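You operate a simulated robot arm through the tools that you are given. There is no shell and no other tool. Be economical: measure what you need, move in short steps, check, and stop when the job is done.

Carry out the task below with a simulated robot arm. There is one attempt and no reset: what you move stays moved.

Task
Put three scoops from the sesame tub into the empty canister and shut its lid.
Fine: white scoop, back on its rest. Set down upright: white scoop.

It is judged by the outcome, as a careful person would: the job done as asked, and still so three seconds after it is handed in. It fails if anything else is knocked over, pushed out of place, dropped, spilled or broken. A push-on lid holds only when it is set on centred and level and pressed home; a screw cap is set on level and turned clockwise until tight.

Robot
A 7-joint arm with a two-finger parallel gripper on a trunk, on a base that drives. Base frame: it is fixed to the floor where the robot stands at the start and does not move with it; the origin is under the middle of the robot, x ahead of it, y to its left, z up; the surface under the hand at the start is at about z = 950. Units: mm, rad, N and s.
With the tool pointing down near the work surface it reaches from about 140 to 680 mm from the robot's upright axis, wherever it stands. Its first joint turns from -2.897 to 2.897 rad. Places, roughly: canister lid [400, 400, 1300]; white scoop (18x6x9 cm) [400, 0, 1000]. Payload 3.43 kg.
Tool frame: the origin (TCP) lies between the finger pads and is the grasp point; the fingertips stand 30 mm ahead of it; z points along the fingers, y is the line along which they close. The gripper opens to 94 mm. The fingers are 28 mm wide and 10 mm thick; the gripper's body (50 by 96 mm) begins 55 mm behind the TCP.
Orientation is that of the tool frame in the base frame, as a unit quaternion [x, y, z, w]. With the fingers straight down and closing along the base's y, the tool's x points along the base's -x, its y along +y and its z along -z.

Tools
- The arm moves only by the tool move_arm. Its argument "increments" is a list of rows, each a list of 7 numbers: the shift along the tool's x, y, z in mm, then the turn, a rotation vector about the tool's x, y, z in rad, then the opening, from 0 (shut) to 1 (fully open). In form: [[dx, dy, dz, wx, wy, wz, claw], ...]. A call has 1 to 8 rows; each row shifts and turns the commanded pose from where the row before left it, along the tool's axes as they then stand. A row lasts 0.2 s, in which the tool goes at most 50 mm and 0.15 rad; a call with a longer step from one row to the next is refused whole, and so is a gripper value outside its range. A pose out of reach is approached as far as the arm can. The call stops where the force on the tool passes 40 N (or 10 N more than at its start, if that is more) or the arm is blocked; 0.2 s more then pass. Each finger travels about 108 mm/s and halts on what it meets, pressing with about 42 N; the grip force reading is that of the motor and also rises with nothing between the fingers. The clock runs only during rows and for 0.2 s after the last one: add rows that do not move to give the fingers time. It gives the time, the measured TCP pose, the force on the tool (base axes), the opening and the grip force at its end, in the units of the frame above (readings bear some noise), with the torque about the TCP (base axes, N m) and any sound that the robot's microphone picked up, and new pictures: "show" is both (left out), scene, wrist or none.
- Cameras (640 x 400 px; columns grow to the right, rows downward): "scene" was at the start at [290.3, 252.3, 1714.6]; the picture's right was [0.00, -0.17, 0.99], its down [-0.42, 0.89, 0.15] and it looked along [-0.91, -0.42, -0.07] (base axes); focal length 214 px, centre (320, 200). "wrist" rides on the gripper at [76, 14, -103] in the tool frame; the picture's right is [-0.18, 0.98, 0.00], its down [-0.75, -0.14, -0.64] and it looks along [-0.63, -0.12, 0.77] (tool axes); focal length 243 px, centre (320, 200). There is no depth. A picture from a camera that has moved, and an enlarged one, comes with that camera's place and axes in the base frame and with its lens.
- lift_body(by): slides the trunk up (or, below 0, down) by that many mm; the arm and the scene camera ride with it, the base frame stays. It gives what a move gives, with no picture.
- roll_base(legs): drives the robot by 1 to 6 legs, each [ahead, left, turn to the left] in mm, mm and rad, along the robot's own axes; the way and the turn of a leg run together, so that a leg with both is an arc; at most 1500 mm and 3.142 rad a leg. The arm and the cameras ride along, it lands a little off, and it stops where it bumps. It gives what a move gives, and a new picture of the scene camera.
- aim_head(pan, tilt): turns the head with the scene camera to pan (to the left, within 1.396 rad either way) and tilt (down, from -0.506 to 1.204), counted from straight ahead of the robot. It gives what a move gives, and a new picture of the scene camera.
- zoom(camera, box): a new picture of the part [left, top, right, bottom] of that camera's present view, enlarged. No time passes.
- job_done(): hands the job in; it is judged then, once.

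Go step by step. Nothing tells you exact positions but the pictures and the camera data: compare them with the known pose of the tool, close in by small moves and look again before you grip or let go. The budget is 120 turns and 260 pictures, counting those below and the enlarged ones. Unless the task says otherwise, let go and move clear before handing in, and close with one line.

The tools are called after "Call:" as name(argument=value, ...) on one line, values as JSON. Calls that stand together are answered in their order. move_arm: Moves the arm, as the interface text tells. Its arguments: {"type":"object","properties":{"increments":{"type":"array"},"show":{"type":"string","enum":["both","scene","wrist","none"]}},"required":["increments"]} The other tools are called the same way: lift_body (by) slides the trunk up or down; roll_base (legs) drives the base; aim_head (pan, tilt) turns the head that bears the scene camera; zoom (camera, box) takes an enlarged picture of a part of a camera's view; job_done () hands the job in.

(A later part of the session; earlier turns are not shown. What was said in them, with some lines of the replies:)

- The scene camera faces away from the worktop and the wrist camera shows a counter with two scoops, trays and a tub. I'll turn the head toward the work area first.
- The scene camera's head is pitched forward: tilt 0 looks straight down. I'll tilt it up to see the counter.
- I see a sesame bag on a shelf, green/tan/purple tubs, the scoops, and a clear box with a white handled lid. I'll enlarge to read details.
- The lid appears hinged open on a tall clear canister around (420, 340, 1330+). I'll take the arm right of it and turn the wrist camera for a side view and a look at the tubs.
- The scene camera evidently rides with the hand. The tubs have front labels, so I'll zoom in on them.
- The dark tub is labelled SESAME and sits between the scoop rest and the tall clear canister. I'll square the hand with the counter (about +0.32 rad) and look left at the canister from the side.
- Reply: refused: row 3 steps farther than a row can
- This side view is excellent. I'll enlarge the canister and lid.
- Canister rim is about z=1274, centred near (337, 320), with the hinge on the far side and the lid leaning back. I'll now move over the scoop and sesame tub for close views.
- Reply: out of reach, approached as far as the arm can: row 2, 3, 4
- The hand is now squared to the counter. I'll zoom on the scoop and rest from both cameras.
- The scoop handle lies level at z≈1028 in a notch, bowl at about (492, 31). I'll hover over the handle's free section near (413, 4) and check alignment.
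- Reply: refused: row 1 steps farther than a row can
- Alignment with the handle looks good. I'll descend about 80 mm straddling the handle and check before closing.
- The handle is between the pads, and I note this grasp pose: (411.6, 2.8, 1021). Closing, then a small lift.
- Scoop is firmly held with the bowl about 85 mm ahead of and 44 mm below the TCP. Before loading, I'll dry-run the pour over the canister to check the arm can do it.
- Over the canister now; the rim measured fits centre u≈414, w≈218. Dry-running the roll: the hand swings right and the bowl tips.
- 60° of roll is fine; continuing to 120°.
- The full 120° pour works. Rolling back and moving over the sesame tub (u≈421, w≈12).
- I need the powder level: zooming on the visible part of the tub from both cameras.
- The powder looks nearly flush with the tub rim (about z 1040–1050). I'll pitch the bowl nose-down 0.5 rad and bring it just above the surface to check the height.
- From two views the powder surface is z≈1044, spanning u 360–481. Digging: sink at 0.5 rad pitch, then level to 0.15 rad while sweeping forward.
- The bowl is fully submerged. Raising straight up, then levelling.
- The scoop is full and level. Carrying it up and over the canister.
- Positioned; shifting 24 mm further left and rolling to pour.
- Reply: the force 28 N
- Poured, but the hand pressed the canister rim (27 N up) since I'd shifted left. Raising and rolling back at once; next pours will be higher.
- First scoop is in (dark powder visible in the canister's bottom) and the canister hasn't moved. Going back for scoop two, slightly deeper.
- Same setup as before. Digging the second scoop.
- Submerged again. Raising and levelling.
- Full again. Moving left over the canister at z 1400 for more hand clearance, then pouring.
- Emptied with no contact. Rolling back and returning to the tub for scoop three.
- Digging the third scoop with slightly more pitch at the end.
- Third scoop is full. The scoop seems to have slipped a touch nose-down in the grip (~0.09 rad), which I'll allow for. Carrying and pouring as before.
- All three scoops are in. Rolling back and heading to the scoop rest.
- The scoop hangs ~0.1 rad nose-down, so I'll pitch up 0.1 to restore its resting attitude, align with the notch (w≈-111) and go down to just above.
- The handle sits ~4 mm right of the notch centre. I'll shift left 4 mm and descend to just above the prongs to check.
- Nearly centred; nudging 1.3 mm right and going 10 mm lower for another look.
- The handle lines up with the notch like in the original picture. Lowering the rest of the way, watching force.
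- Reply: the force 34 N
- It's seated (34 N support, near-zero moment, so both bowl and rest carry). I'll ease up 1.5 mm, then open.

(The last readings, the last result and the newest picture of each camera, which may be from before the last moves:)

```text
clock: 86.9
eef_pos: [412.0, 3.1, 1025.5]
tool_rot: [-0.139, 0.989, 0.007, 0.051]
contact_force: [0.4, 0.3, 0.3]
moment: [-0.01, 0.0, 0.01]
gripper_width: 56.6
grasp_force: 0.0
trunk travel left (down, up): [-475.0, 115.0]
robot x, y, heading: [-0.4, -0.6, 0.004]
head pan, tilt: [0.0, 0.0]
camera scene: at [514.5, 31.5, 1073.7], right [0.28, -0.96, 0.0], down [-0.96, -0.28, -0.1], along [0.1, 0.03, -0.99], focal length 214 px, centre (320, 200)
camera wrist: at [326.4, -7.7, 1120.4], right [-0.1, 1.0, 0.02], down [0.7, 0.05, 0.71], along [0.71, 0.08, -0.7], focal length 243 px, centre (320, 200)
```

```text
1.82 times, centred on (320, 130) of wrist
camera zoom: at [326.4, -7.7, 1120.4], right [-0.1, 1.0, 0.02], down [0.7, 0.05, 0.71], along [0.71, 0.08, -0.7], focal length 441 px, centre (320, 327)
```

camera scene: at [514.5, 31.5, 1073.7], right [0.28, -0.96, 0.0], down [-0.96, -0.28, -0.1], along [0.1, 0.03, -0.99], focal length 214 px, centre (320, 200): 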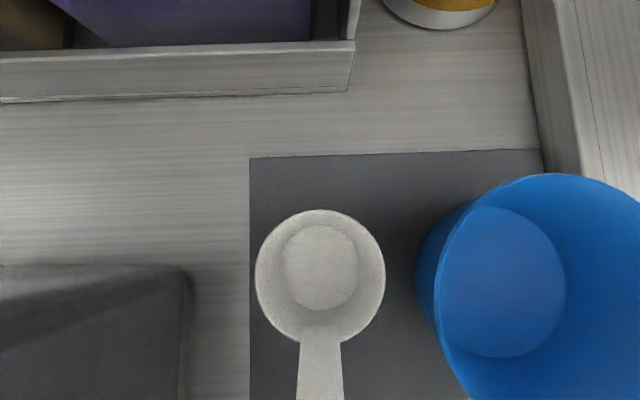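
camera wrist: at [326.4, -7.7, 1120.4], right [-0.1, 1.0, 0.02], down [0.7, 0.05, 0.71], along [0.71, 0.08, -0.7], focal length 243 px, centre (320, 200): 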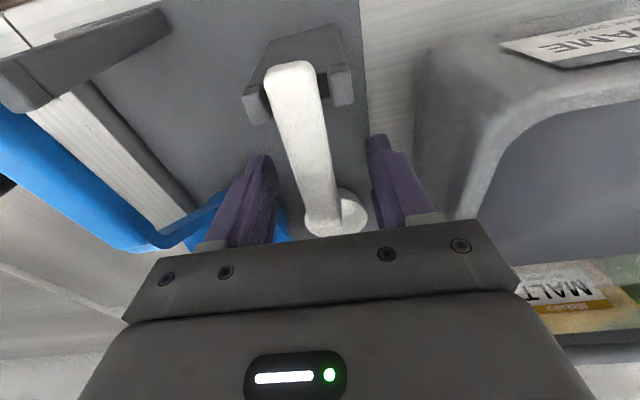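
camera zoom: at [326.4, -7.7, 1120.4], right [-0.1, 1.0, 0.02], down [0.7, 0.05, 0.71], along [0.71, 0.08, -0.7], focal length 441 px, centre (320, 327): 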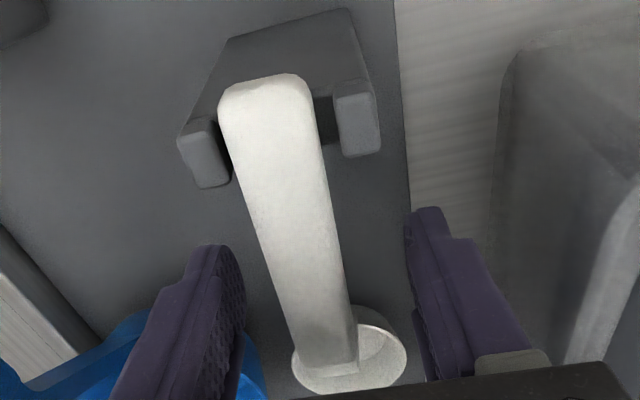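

The scoop rests in its notch, bowl on the mat. Retracting straight up and levelling, then I'll re-check it.

Call:
move_arm(increments=[[-3, 0, -29.8, 0, 0, 0, 0.6], [-4, 0, -39.8, 0, 0, 0, 0.6], [-4, 0, -39.8, 0, 0.1, 0, 0.6], [0, 0, -45, 0, 0, 0, 0.6], [0, 0, -45, 0, 0, 0, 0.3], [0, 0, 0, 0, 0, 0, 0]])

```text
clock: 88.3
eef_pos: [418.9, 5.0, 1223.1]
tool_rot: [-0.14, 0.99, 0.0, 0.0]
contact_force: [0.0, -0.7, 0.6]
moment: [-0.01, 0.03, 0.01]
gripper_width: 0.0
grasp_force: 32.9
trunk travel left (down, up): [-475.0, 115.0]
robot x, y, heading: [-2.5, 0.7, 0.003]
head pan, tilt: [0.0, 0.0]
camera scene: at [524.2, 34.4, 1261.1], right [0.28, -0.96, 0.0], down [-0.96, -0.28, 0.0], along [0.0, 0.0, -1.0], focal length 214 px, centre (320, 200)
camera wrist: at [341.2, -3.4, 1326.8], right [-0.1, 1.0, 0.0], down [0.76, 0.07, 0.64], along [0.64, 0.06, -0.77], focal length 243 px, centre (320, 200)
```

scene: 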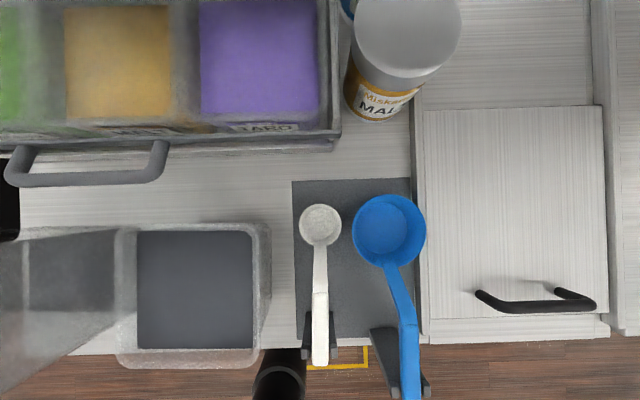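
wrist: 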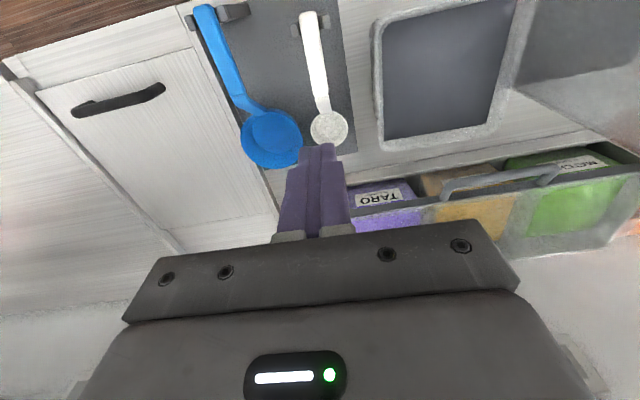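

The scoop is back on its rest. Next the lid: raising to about z 1450 right of it and looking left for a profile view.

Call:
move_arm(increments=[[0, 0, -45, 0, 0, 0, 0], [0, 0, -45, 0, 0, 0, 0], [0, 0, -45, 0, 0, 0, 0], [0, 0, -45, 0, 0, 0, 0], [0, 0, -45, 0, 0, 0, 0], [0, 35, 0, 0, 0, 0, 0], [0, 35, 0, 0, 0, 0, 0], [0, 0, 0, 0, 0, 0, 0]], show="none")

Call:
aim_head(pan=1.35, tilt=0.0)

```text
clock: 90.1
eef_pos: [391.0, 70.1, 1449.3]
tool_rot: [-0.14, 0.99, 0.0, 0.001]
contact_force: [-1.1, 0.4, 0.6]
moment: [0.01, 0.02, -0.01]
gripper_width: 0.0
grasp_force: 33.4
trunk travel left (down, up): [-475.0, 115.0]
robot x, y, heading: [-0.6, -2.8, -0.002]
head pan, tilt: [0.0, 0.0]
```

```text
clock: 91.6
eef_pos: [389.4, 70.3, 1450.1]
tool_rot: [-0.14, 0.99, 0.0, 0.0]
contact_force: [-0.5, 0.8, -1.2]
moment: [-0.05, 0.0, 0.02]
gripper_width: 0.1
grasp_force: 32.7
trunk travel left (down, up): [-475.0, 115.0]
robot x, y, heading: [-2.4, -2.6, -0.001]
head pan, tilt: [1.349, 0.0]
camera scene: at [472.1, 184.3, 1558.0], right [0.06, -0.21, -0.98], down [-0.96, -0.28, 0.0], along [-0.27, 0.94, -0.22], focal length 214 px, centre (320, 200)
```

scene: 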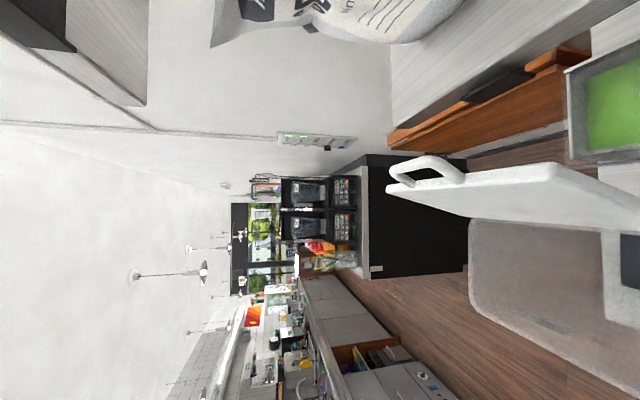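

The profile confirms the lid top edge at u≈521, z≈1408, hinge near (472, 1276), and a handle only on the middle. I'll straddle the lid's right end with open fingers (turned 90°) so the lid is both pushed and caught as it swings; first rise and rotate.

Call:
move_arm(increments=[[0, 0, -30, 0, 0, -0.143, 0.5], [0, 0, -25, 0, 0, -0.143, 1], [0, 0, 0, 0, 0, -0.143, 1], [0, 0, 0, 0, 0, -0.143, 1], [0, 0, 0, 0, 0, -0.143, 1], [0, 0, 0, 0, 0, -0.143, 1], [0, 0, 0, 0, 0, -0.143, 1], [0, 0, 0, 0, 0, -0.143, 1]], show="none")

Call:
move_arm(increments=[[0, 0, 0, 0, 0, -0.143, 1], [0, 0, 0, 0, 0, -0.143, 1], [0, 0, 0, 0, 0, -0.141, 1], [0, 0, 0, 0, 0, 0, 1]], show="wrist")

```text
clock: 93.4
eef_pos: [392.3, 70.8, 1504.8]
tool_rot: [-0.654, 0.756, -0.001, 0.0]
contact_force: [-0.5, -0.8, 0.1]
moment: [0.0, 0.01, 0.03]
gripper_width: 94.2
grasp_force: 0.0
trunk travel left (down, up): [-475.0, 115.0]
robot x, y, heading: [0.4, -1.0, 0.0]
head pan, tilt: [1.349, 0.0]
```

```text
clock: 94.4
eef_pos: [392.9, 70.5, 1505.1]
tool_rot: [0.799, -0.601, 0.001, -0.002]
contact_force: [-0.4, 0.1, -0.3]
moment: [0.03, 0.07, -0.03]
gripper_width: 94.1
grasp_force: 0.0
trunk travel left (down, up): [-475.0, 115.0]
robot x, y, heading: [-3.2, -2.8, -0.001]
head pan, tilt: [1.349, 0.0]
camera wrist: at [400.3, -7.6, 1608.1], right [-1.0, -0.1, 0.0], down [-0.07, 0.76, 0.64], along [-0.06, 0.64, -0.77], focal length 243 px, centre (320, 200)
```

wrist: 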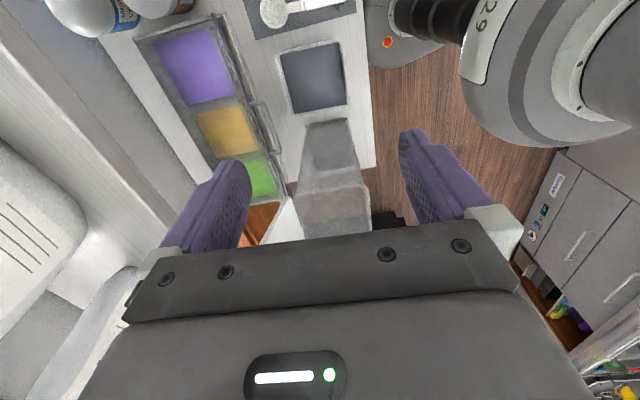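

Rotation works. Moving over the lid's right end (u≈520, w≈150) at z 1505.

Call:
move_arm(increments=[[-38, -24.6, 0, 0, 0, 0, 1], [-38, -24.6, 0, 0, 0, 0, 1], [-38, -24.6, 0, 0, 0, 0, 1], [-38, -24.6, 0, 0, 0, 0, 1], [-38, -24.6, 0, 0, 0, 0, 1], [0, 0, 0, 0, 0, 0, 1]], show="wrist")

Call:
aim_head(pan=0.0, tilt=0.6)

```text
clock: 95.8
eef_pos: [457.9, 285.5, 1501.5]
tool_rot: [0.798, -0.602, 0.001, -0.001]
contact_force: [-0.5, 0.4, 0.0]
moment: [0.06, -0.05, -0.01]
gripper_width: 94.2
grasp_force: 0.1
trunk travel left (down, up): [-475.0, 115.0]
robot x, y, heading: [-0.8, 1.0, -0.0]
head pan, tilt: [1.349, 0.0]
camera wrist: at [465.6, 207.2, 1604.7], right [-1.0, -0.09, 0.0], down [-0.07, 0.76, 0.64], along [-0.06, 0.64, -0.77], focal length 243 px, centre (320, 200)
```

wrist: 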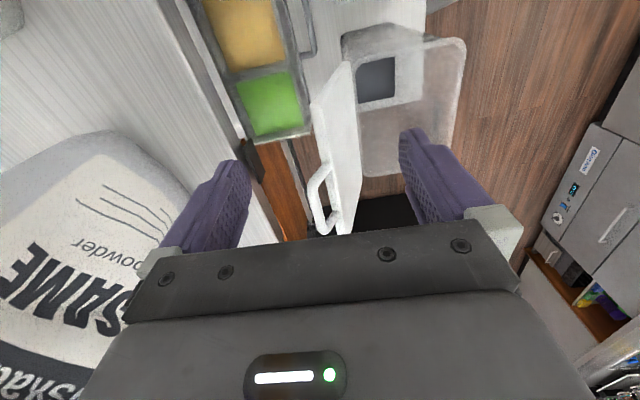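

```text
clock: 97.3
eef_pos: [459.0, 287.2, 1500.4]
tool_rot: [0.799, -0.602, 0.001, -0.001]
contact_force: [-0.4, 0.4, -0.6]
moment: [-0.01, -0.03, -0.01]
gripper_width: 94.2
grasp_force: 0.2
trunk travel left (down, up): [-475.0, 115.0]
robot x, y, heading: [1.2, 0.8, -0.002]
head pan, tilt: [0.0, 0.6]
camera scene: at [444.3, 338.3, 1539.9], right [0.96, 0.28, 0.0], down [0.23, -0.79, 0.56], along [0.16, -0.54, -0.83], focal length 214 px, centre (320, 200)
```

scene: 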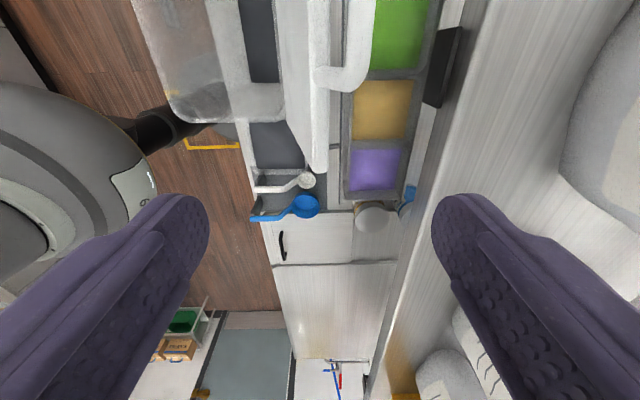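

The lid's right end lies midway between the fingers, and the handle is clear at w>185. Descending 85 mm to straddle it.

Call:
move_arm(increments=[[0, 0, 30, 0, 0, 0, 1], [0, 0, 30, 0, 0, 0, 1], [0, 0, 25, 0, 0, 0, 1], [0, 0, 0, 0, 0, 0, 1]])

```text
clock: 98.3
eef_pos: [456.4, 285.6, 1417.9]
tool_rot: [0.799, -0.602, 0.0, 0.0]
contact_force: [0.6, 0.2, 0.2]
moment: [0.04, -0.02, -0.01]
gripper_width: 94.1
grasp_force: 0.0
trunk travel left (down, up): [-475.0, 115.0]
robot x, y, heading: [5.1, 0.6, 0.0]
head pan, tilt: [0.0, 0.6]
camera scene: at [442.4, 337.7, 1457.8], right [0.96, 0.28, 0.0], down [0.23, -0.79, 0.56], along [0.16, -0.54, -0.83], focal length 214 px, centre (320, 200)
camera wrist: at [464.7, 207.8, 1521.9], right [-1.0, -0.09, 0.0], down [-0.07, 0.76, 0.64], along [-0.06, 0.64, -0.77], focal length 243 px, centre (320, 200)
```

scene: 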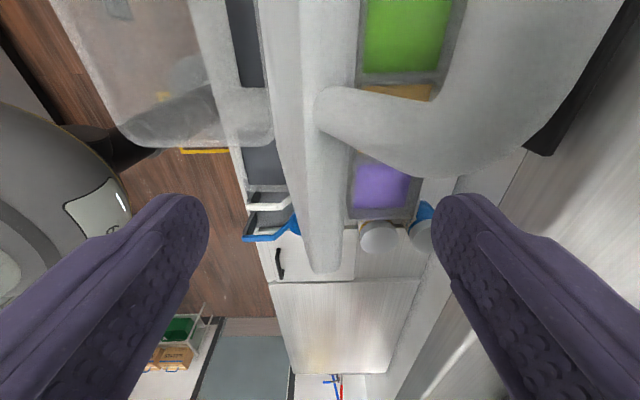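
wrist: 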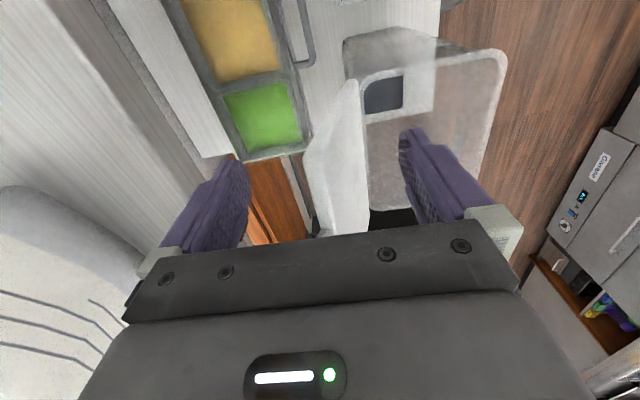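

Straddled cleanly. Pulling toward the robot slowly and watching.

Call:
move_arm(increments=[[0, 12, 0, 0, 0, 0, 1], [0, 12, 0, 0, 0, 0, 1], [0, 12, 0, 0, 0, 0, 1], [0, 10, 0, 0, 0, 0, 1], [0, 10, 0, 0, 0, 0, 1], [0, 10, 0, 0, 0, 0, 1], [0, 0, 0, 0, 0, 0, 1]])

```text
clock: 99.9
eef_pos: [397.2, 268.5, 1418.7]
tool_rot: [0.798, -0.602, 0.0, -0.001]
contact_force: [0.4, 1.0, 0.2]
moment: [0.0, -0.03, 0.03]
gripper_width: 94.0
grasp_force: 0.1
trunk travel left (down, up): [-475.0, 115.0]
robot x, y, heading: [-1.3, 2.3, 0.001]
head pan, tilt: [0.0, 0.6]
camera scene: at [382.9, 320.2, 1458.8], right [0.96, 0.28, 0.0], down [0.23, -0.79, 0.56], along [0.16, -0.54, -0.83], focal length 214 px, centre (320, 200)
camera wrist: at [405.2, 190.4, 1522.9], right [-1.0, -0.09, 0.0], down [-0.07, 0.76, 0.64], along [-0.06, 0.64, -0.77], focal length 243 px, centre (320, 200)
```

scene: 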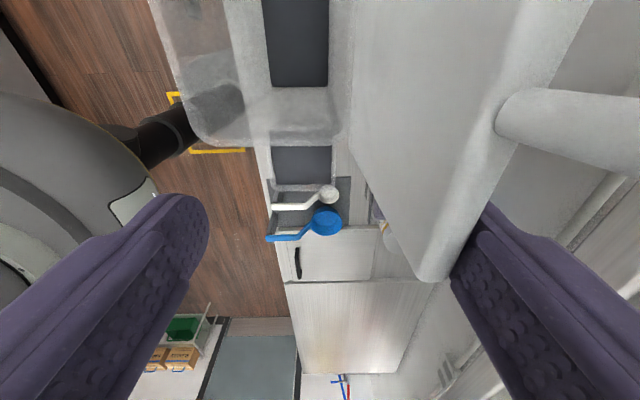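
wrist: 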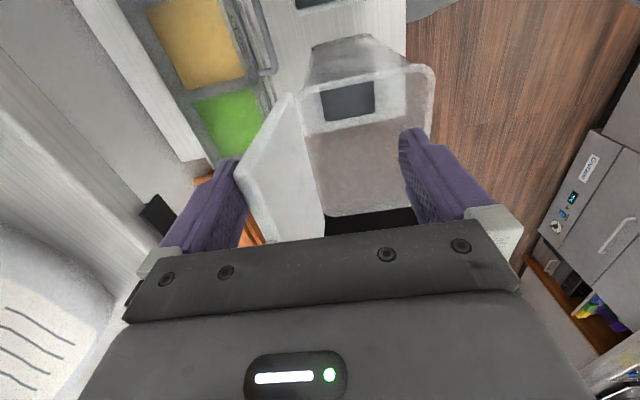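

The rear finger has reached the lid's back. Continuing slowly.

Call:
move_arm(increments=[[0, 8, 0, 0, 0, 0, 1], [0, 8, 0, 0, 0, 0, 1], [0, 8, 0, 0, 0, 0, 1], [0, 8, 0, 0, 0, 0, 1], [0, 8, 0, 0, 0, 0, 1], [0, 0, 0, 0, 0, 0, 1]])

```text
clock: 101.3
eef_pos: [357.3, 257.4, 1417.9]
tool_rot: [0.799, -0.602, 0.001, 0.001]
contact_force: [1.3, 0.5, 0.1]
moment: [0.0, -0.01, -0.02]
gripper_width: 94.0
grasp_force: 0.0
trunk travel left (down, up): [-475.0, 115.0]
robot x, y, heading: [3.9, -3.5, 0.0]
head pan, tilt: [0.0, 0.6]
camera scene: at [342.5, 309.2, 1457.8], right [0.96, 0.28, 0.0], down [0.23, -0.79, 0.56], along [0.16, -0.54, -0.83], focal length 214 px, centre (320, 200)
camera wrist: at [364.8, 179.4, 1521.9], right [-1.0, -0.09, 0.0], down [-0.07, 0.76, 0.64], along [-0.06, 0.64, -0.77], focal length 243 px, centre (320, 200)
```

scene: 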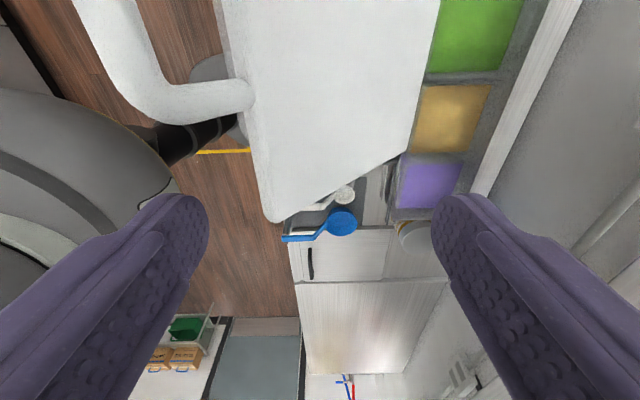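
wrist: 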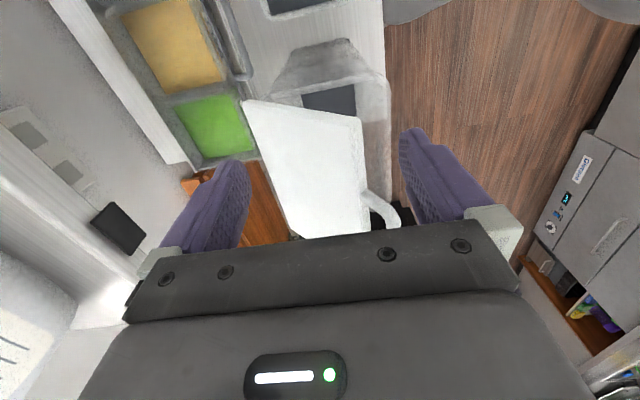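

The lid has passed vertical (about 48° now). Checking whether it is stationary.

Call:
move_arm(increments=[[0, 0, 0, 0, 0, 0, 1], [0, 0, 0, 0, 0, 0, 1], [0, 0, 0, 0, 0, 0, 1]], show="scene")

```text
clock: 102.1
eef_pos: [356.3, 257.9, 1417.7]
tool_rot: [0.799, -0.602, 0.0, -0.001]
contact_force: [0.3, -0.7, 0.6]
moment: [-0.01, 0.0, -0.03]
gripper_width: 94.0
grasp_force: 0.2
trunk travel left (down, up): [-475.0, 115.0]
robot x, y, heading: [-1.9, 0.1, -0.002]
head pan, tilt: [0.0, 0.6]
camera scene: at [342.4, 309.3, 1457.9], right [0.96, 0.28, 0.0], down [0.23, -0.79, 0.56], along [0.16, -0.54, -0.83], focal length 214 px, centre (320, 200)
```

scene: 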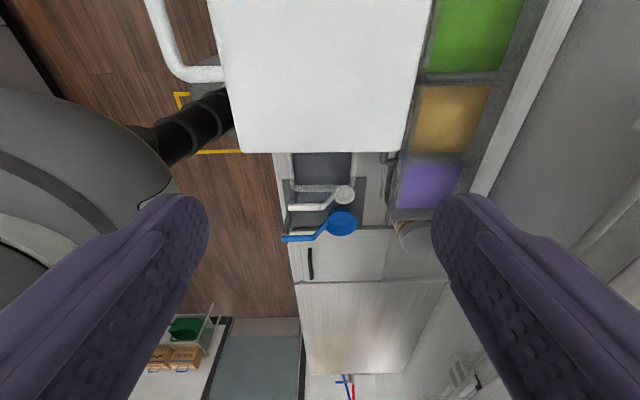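

The lid swung gently down onto the rim. Now I close the fingers, move over the lid's centre and inspect its seating before pressing.

Call:
move_arm(increments=[[-25, 0, 0, 0, 0, 0, 0.6], [-25, 0, 0, 0, 0, 0, 0.3], [-20, 0, 0, 0, 0, 0, 0], [0, 0, 35, 0, 0, 0, 0], [0, 0, 35, 0, 0, 0, 0], [0, 0, 0, 0, 0, 0, 0]])

```text
clock: 103.5
eef_pos: [338.0, 324.1, 1349.3]
tool_rot: [0.799, -0.601, 0.0, -0.001]
contact_force: [0.5, 0.1, -0.7]
moment: [0.06, 0.0, 0.0]
gripper_width: 0.0
grasp_force: 33.1
trunk travel left (down, up): [-475.0, 115.0]
robot x, y, heading: [-1.2, -1.2, 0.002]
head pan, tilt: [0.0, 0.6]
camera scene: at [323.9, 376.1, 1389.0], right [0.96, 0.28, 0.0], down [0.23, -0.79, 0.56], along [0.16, -0.54, -0.83], focal length 214 px, centre (320, 200)
camera wrist: at [346.2, 246.2, 1453.1], right [-1.0, -0.09, 0.0], down [-0.07, 0.76, 0.64], along [-0.06, 0.64, -0.77], focal length 243 px, centre (320, 200)
```

scene: 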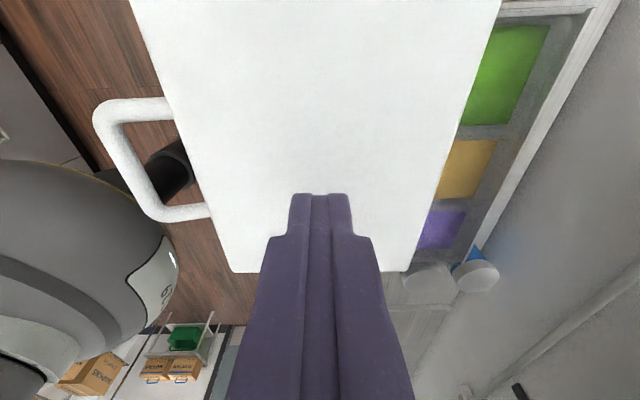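
wrist: 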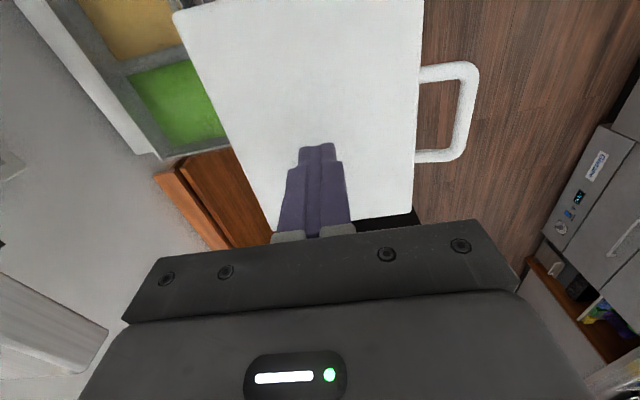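

Fingers are over the lid centre, tips about 30 mm above it. Pressing down until force builds.

Call:
move_arm(increments=[[0, 0, 12, 0, 0, 0, 0], [0, 0, 10, 0, 0, 0, 0], [0, 0, 6, 0, 0, 0, 0], [0, 0, 5, 0, 0, 0, 0], [0, 0, 4, 0, 0, 0, 0], [0, 0, 4, 0, 0, 0, 0], [0, 0, 4, 0, 0, 0, 0], [0, 0, 4, 0, 0, 0, 0]], show="none")

```text
clock: 104.7
eef_pos: [338.2, 324.4, 1317.9]
tool_rot: [0.799, -0.601, 0.001, -0.006]
contact_force: [-3.5, -4.9, 22.3]
moment: [-0.38, 0.09, -0.04]
gripper_width: 0.0
grasp_force: 33.2
trunk travel left (down, up): [-475.0, 115.0]
robot x, y, heading: [0.9, 0.8, 0.001]
head pan, tilt: [0.0, 0.6]
stopped in row 6: the force on the tool passed its limit at 48 N (the readings are from after the stop); the commanded pose is now the measured one
```

Lid top is at z≈1288 and took 48 N. I'll also press near the front edge and each side to be sure it's home.

Call:
move_arm(increments=[[0, 0, -15, 0, 0, 0, 0], [0, 40, 0, 0, 0, 0, 0], [0, 0, 8, 0, 0, 0, 0], [0, 0, 5, 0, 0, 0, 0], [0, 0, 4, 0, 0, 0, 0], [0, 0, 4, 0, 0, 0, 0], [0, 0, 4, 0, 0, 0, 0], [0, 0, 4, 0, 0, 0, 0]], show="scene")

```text
clock: 105.9
eef_pos: [301.4, 317.0, 1317.4]
tool_rot: [0.799, -0.602, 0.002, -0.012]
contact_force: [-1.5, -0.7, 26.1]
moment: [-0.37, 0.0, -0.29]
gripper_width: 0.0
grasp_force: 33.2
trunk travel left (down, up): [-475.0, 115.0]
robot x, y, heading: [2.7, -0.8, 0.004]
head pan, tilt: [0.0, 0.6]
stopped in row 5: the force on the tool passed its limit at 46 N (the readings are from after the stop); the commanded pose is now the measured one
camera scene: at [285.5, 368.7, 1356.7], right [0.96, 0.28, 0.02], down [0.22, -0.8, 0.56], along [0.17, -0.53, -0.83], focal length 214 px, centre (320, 200)
```

scene: 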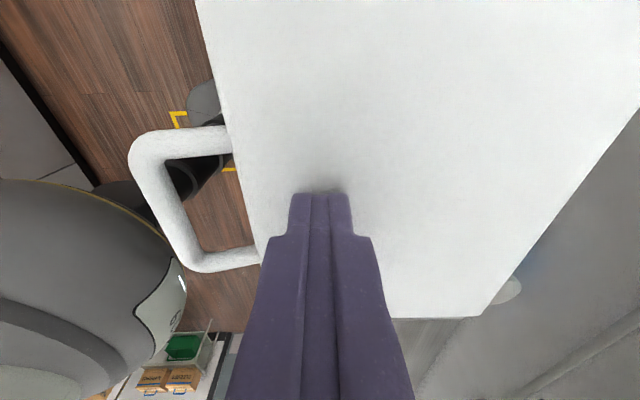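

Front and centre heights match (lid level). Retreating up and to the right for a profile check.

Call:
move_arm(increments=[[0, 0, -40, 0, 0, 0, 0], [0, 0, -45, 0, 0, 0, 0], [45, 0, 0, 0, 0, 0, 0], [45, 0, 0, 0, 0, 0, 0], [45, 0, 0, 0, 0, 0, 0], [45, 0, 0, 0, 0, 0, 0], [45, 0, 0, 0, 0, 0, 0], [45, 0, 0, 0, 0, 0, 0]], show="none")

Call:
aim_head(pan=0.0, tilt=-0.5)

```text
clock: 107.7
eef_pos: [375.8, 54.2, 1397.6]
tool_rot: [0.799, -0.601, 0.001, -0.008]
contact_force: [-0.1, -0.2, 0.5]
moment: [0.05, 0.0, 0.02]
gripper_width: 0.0
grasp_force: 32.8
trunk travel left (down, up): [-475.0, 115.0]
robot x, y, heading: [0.3, 1.3, 0.0]
head pan, tilt: [0.0, 0.6]
```

```text
clock: 109.0
eef_pos: [376.2, 54.8, 1397.8]
tool_rot: [0.799, -0.602, 0.002, -0.008]
contact_force: [0.0, -0.1, 1.0]
moment: [-0.02, -0.01, 0.0]
gripper_width: 0.0
grasp_force: 32.7
trunk travel left (down, up): [-475.0, 115.0]
robot x, y, heading: [1.6, 0.1, 0.004]
head pan, tilt: [0.0, -0.499]
camera scene: at [333.5, 198.4, 1458.8], right [0.96, 0.28, 0.02], down [0.25, -0.84, -0.48], along [-0.12, 0.47, -0.87], focal length 214 px, centre (320, 200)
```

scene: 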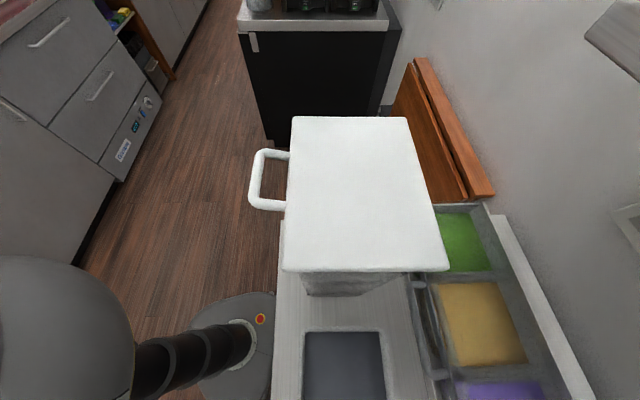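

The lid sits squarely over the canister. I'll drop a bit lower for a look at the seam.

Call:
move_arm(increments=[[45, 0, 0, 0, 0, 0, 0], [0, 0, 45, 0, 0, 0, 0], [0, 0, 45, 0, 0, 0, 0], [0, 0, 45, 0, 0, 0, 0], [0, 0, 10, 0, 0, 0, 0], [0, 0, 0, 0, 0, 0, 0]], show="scene")

Call:
zoom(camera="scene", box=[220, 0, 460, 160])

```text
clock: 110.4
eef_pos: [388.5, 16.7, 1251.6]
tool_rot: [0.799, -0.601, 0.002, -0.008]
contact_force: [-0.2, 0.4, -0.1]
moment: [-0.02, 0.03, 0.01]
gripper_width: 0.0
grasp_force: 33.3
trunk travel left (down, up): [-475.0, 115.0]
robot x, y, heading: [1.4, 1.2, -0.004]
head pan, tilt: [0.0, -0.499]
camera scene: at [347.3, 158.6, 1313.6], right [0.96, 0.28, 0.02], down [0.25, -0.84, -0.49], along [-0.12, 0.47, -0.87], focal length 214 px, centre (320, 200)
```

scene: 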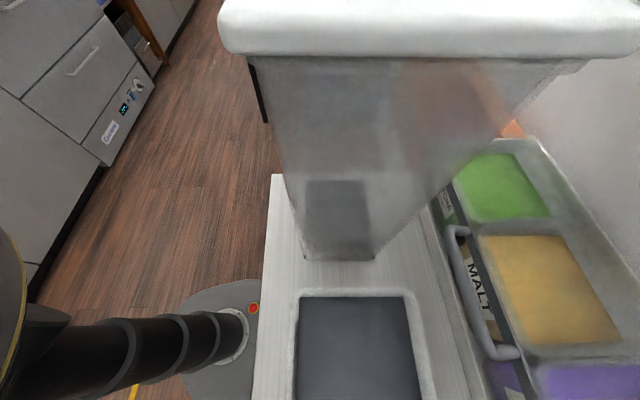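

```text
2.50 times, centred on (340, 80) of scene
camera zoom: at [347.3, 158.6, 1313.6], right [0.96, 0.28, 0.02], down [0.25, -0.84, -0.49], along [-0.12, 0.47, -0.87], focal length 536 px, centre (270, 500)
```

zoom: 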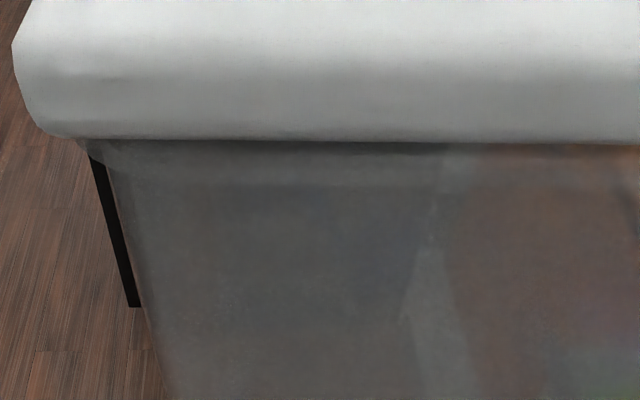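

The lid is closed flush and level, three scoops are in the canister, the white scoop is upright on its rest, and the hand is clear. Handing in.

Call:
job_done()

```text
The job is handed in.
```

I put three full scoops of sesame into the canister and pressed its lid shut; it sits flush and level. The white scoop is back upright on its rest. On the first pour the hand pressed on the canister's rim, but the canister did not move and I saw no spill.
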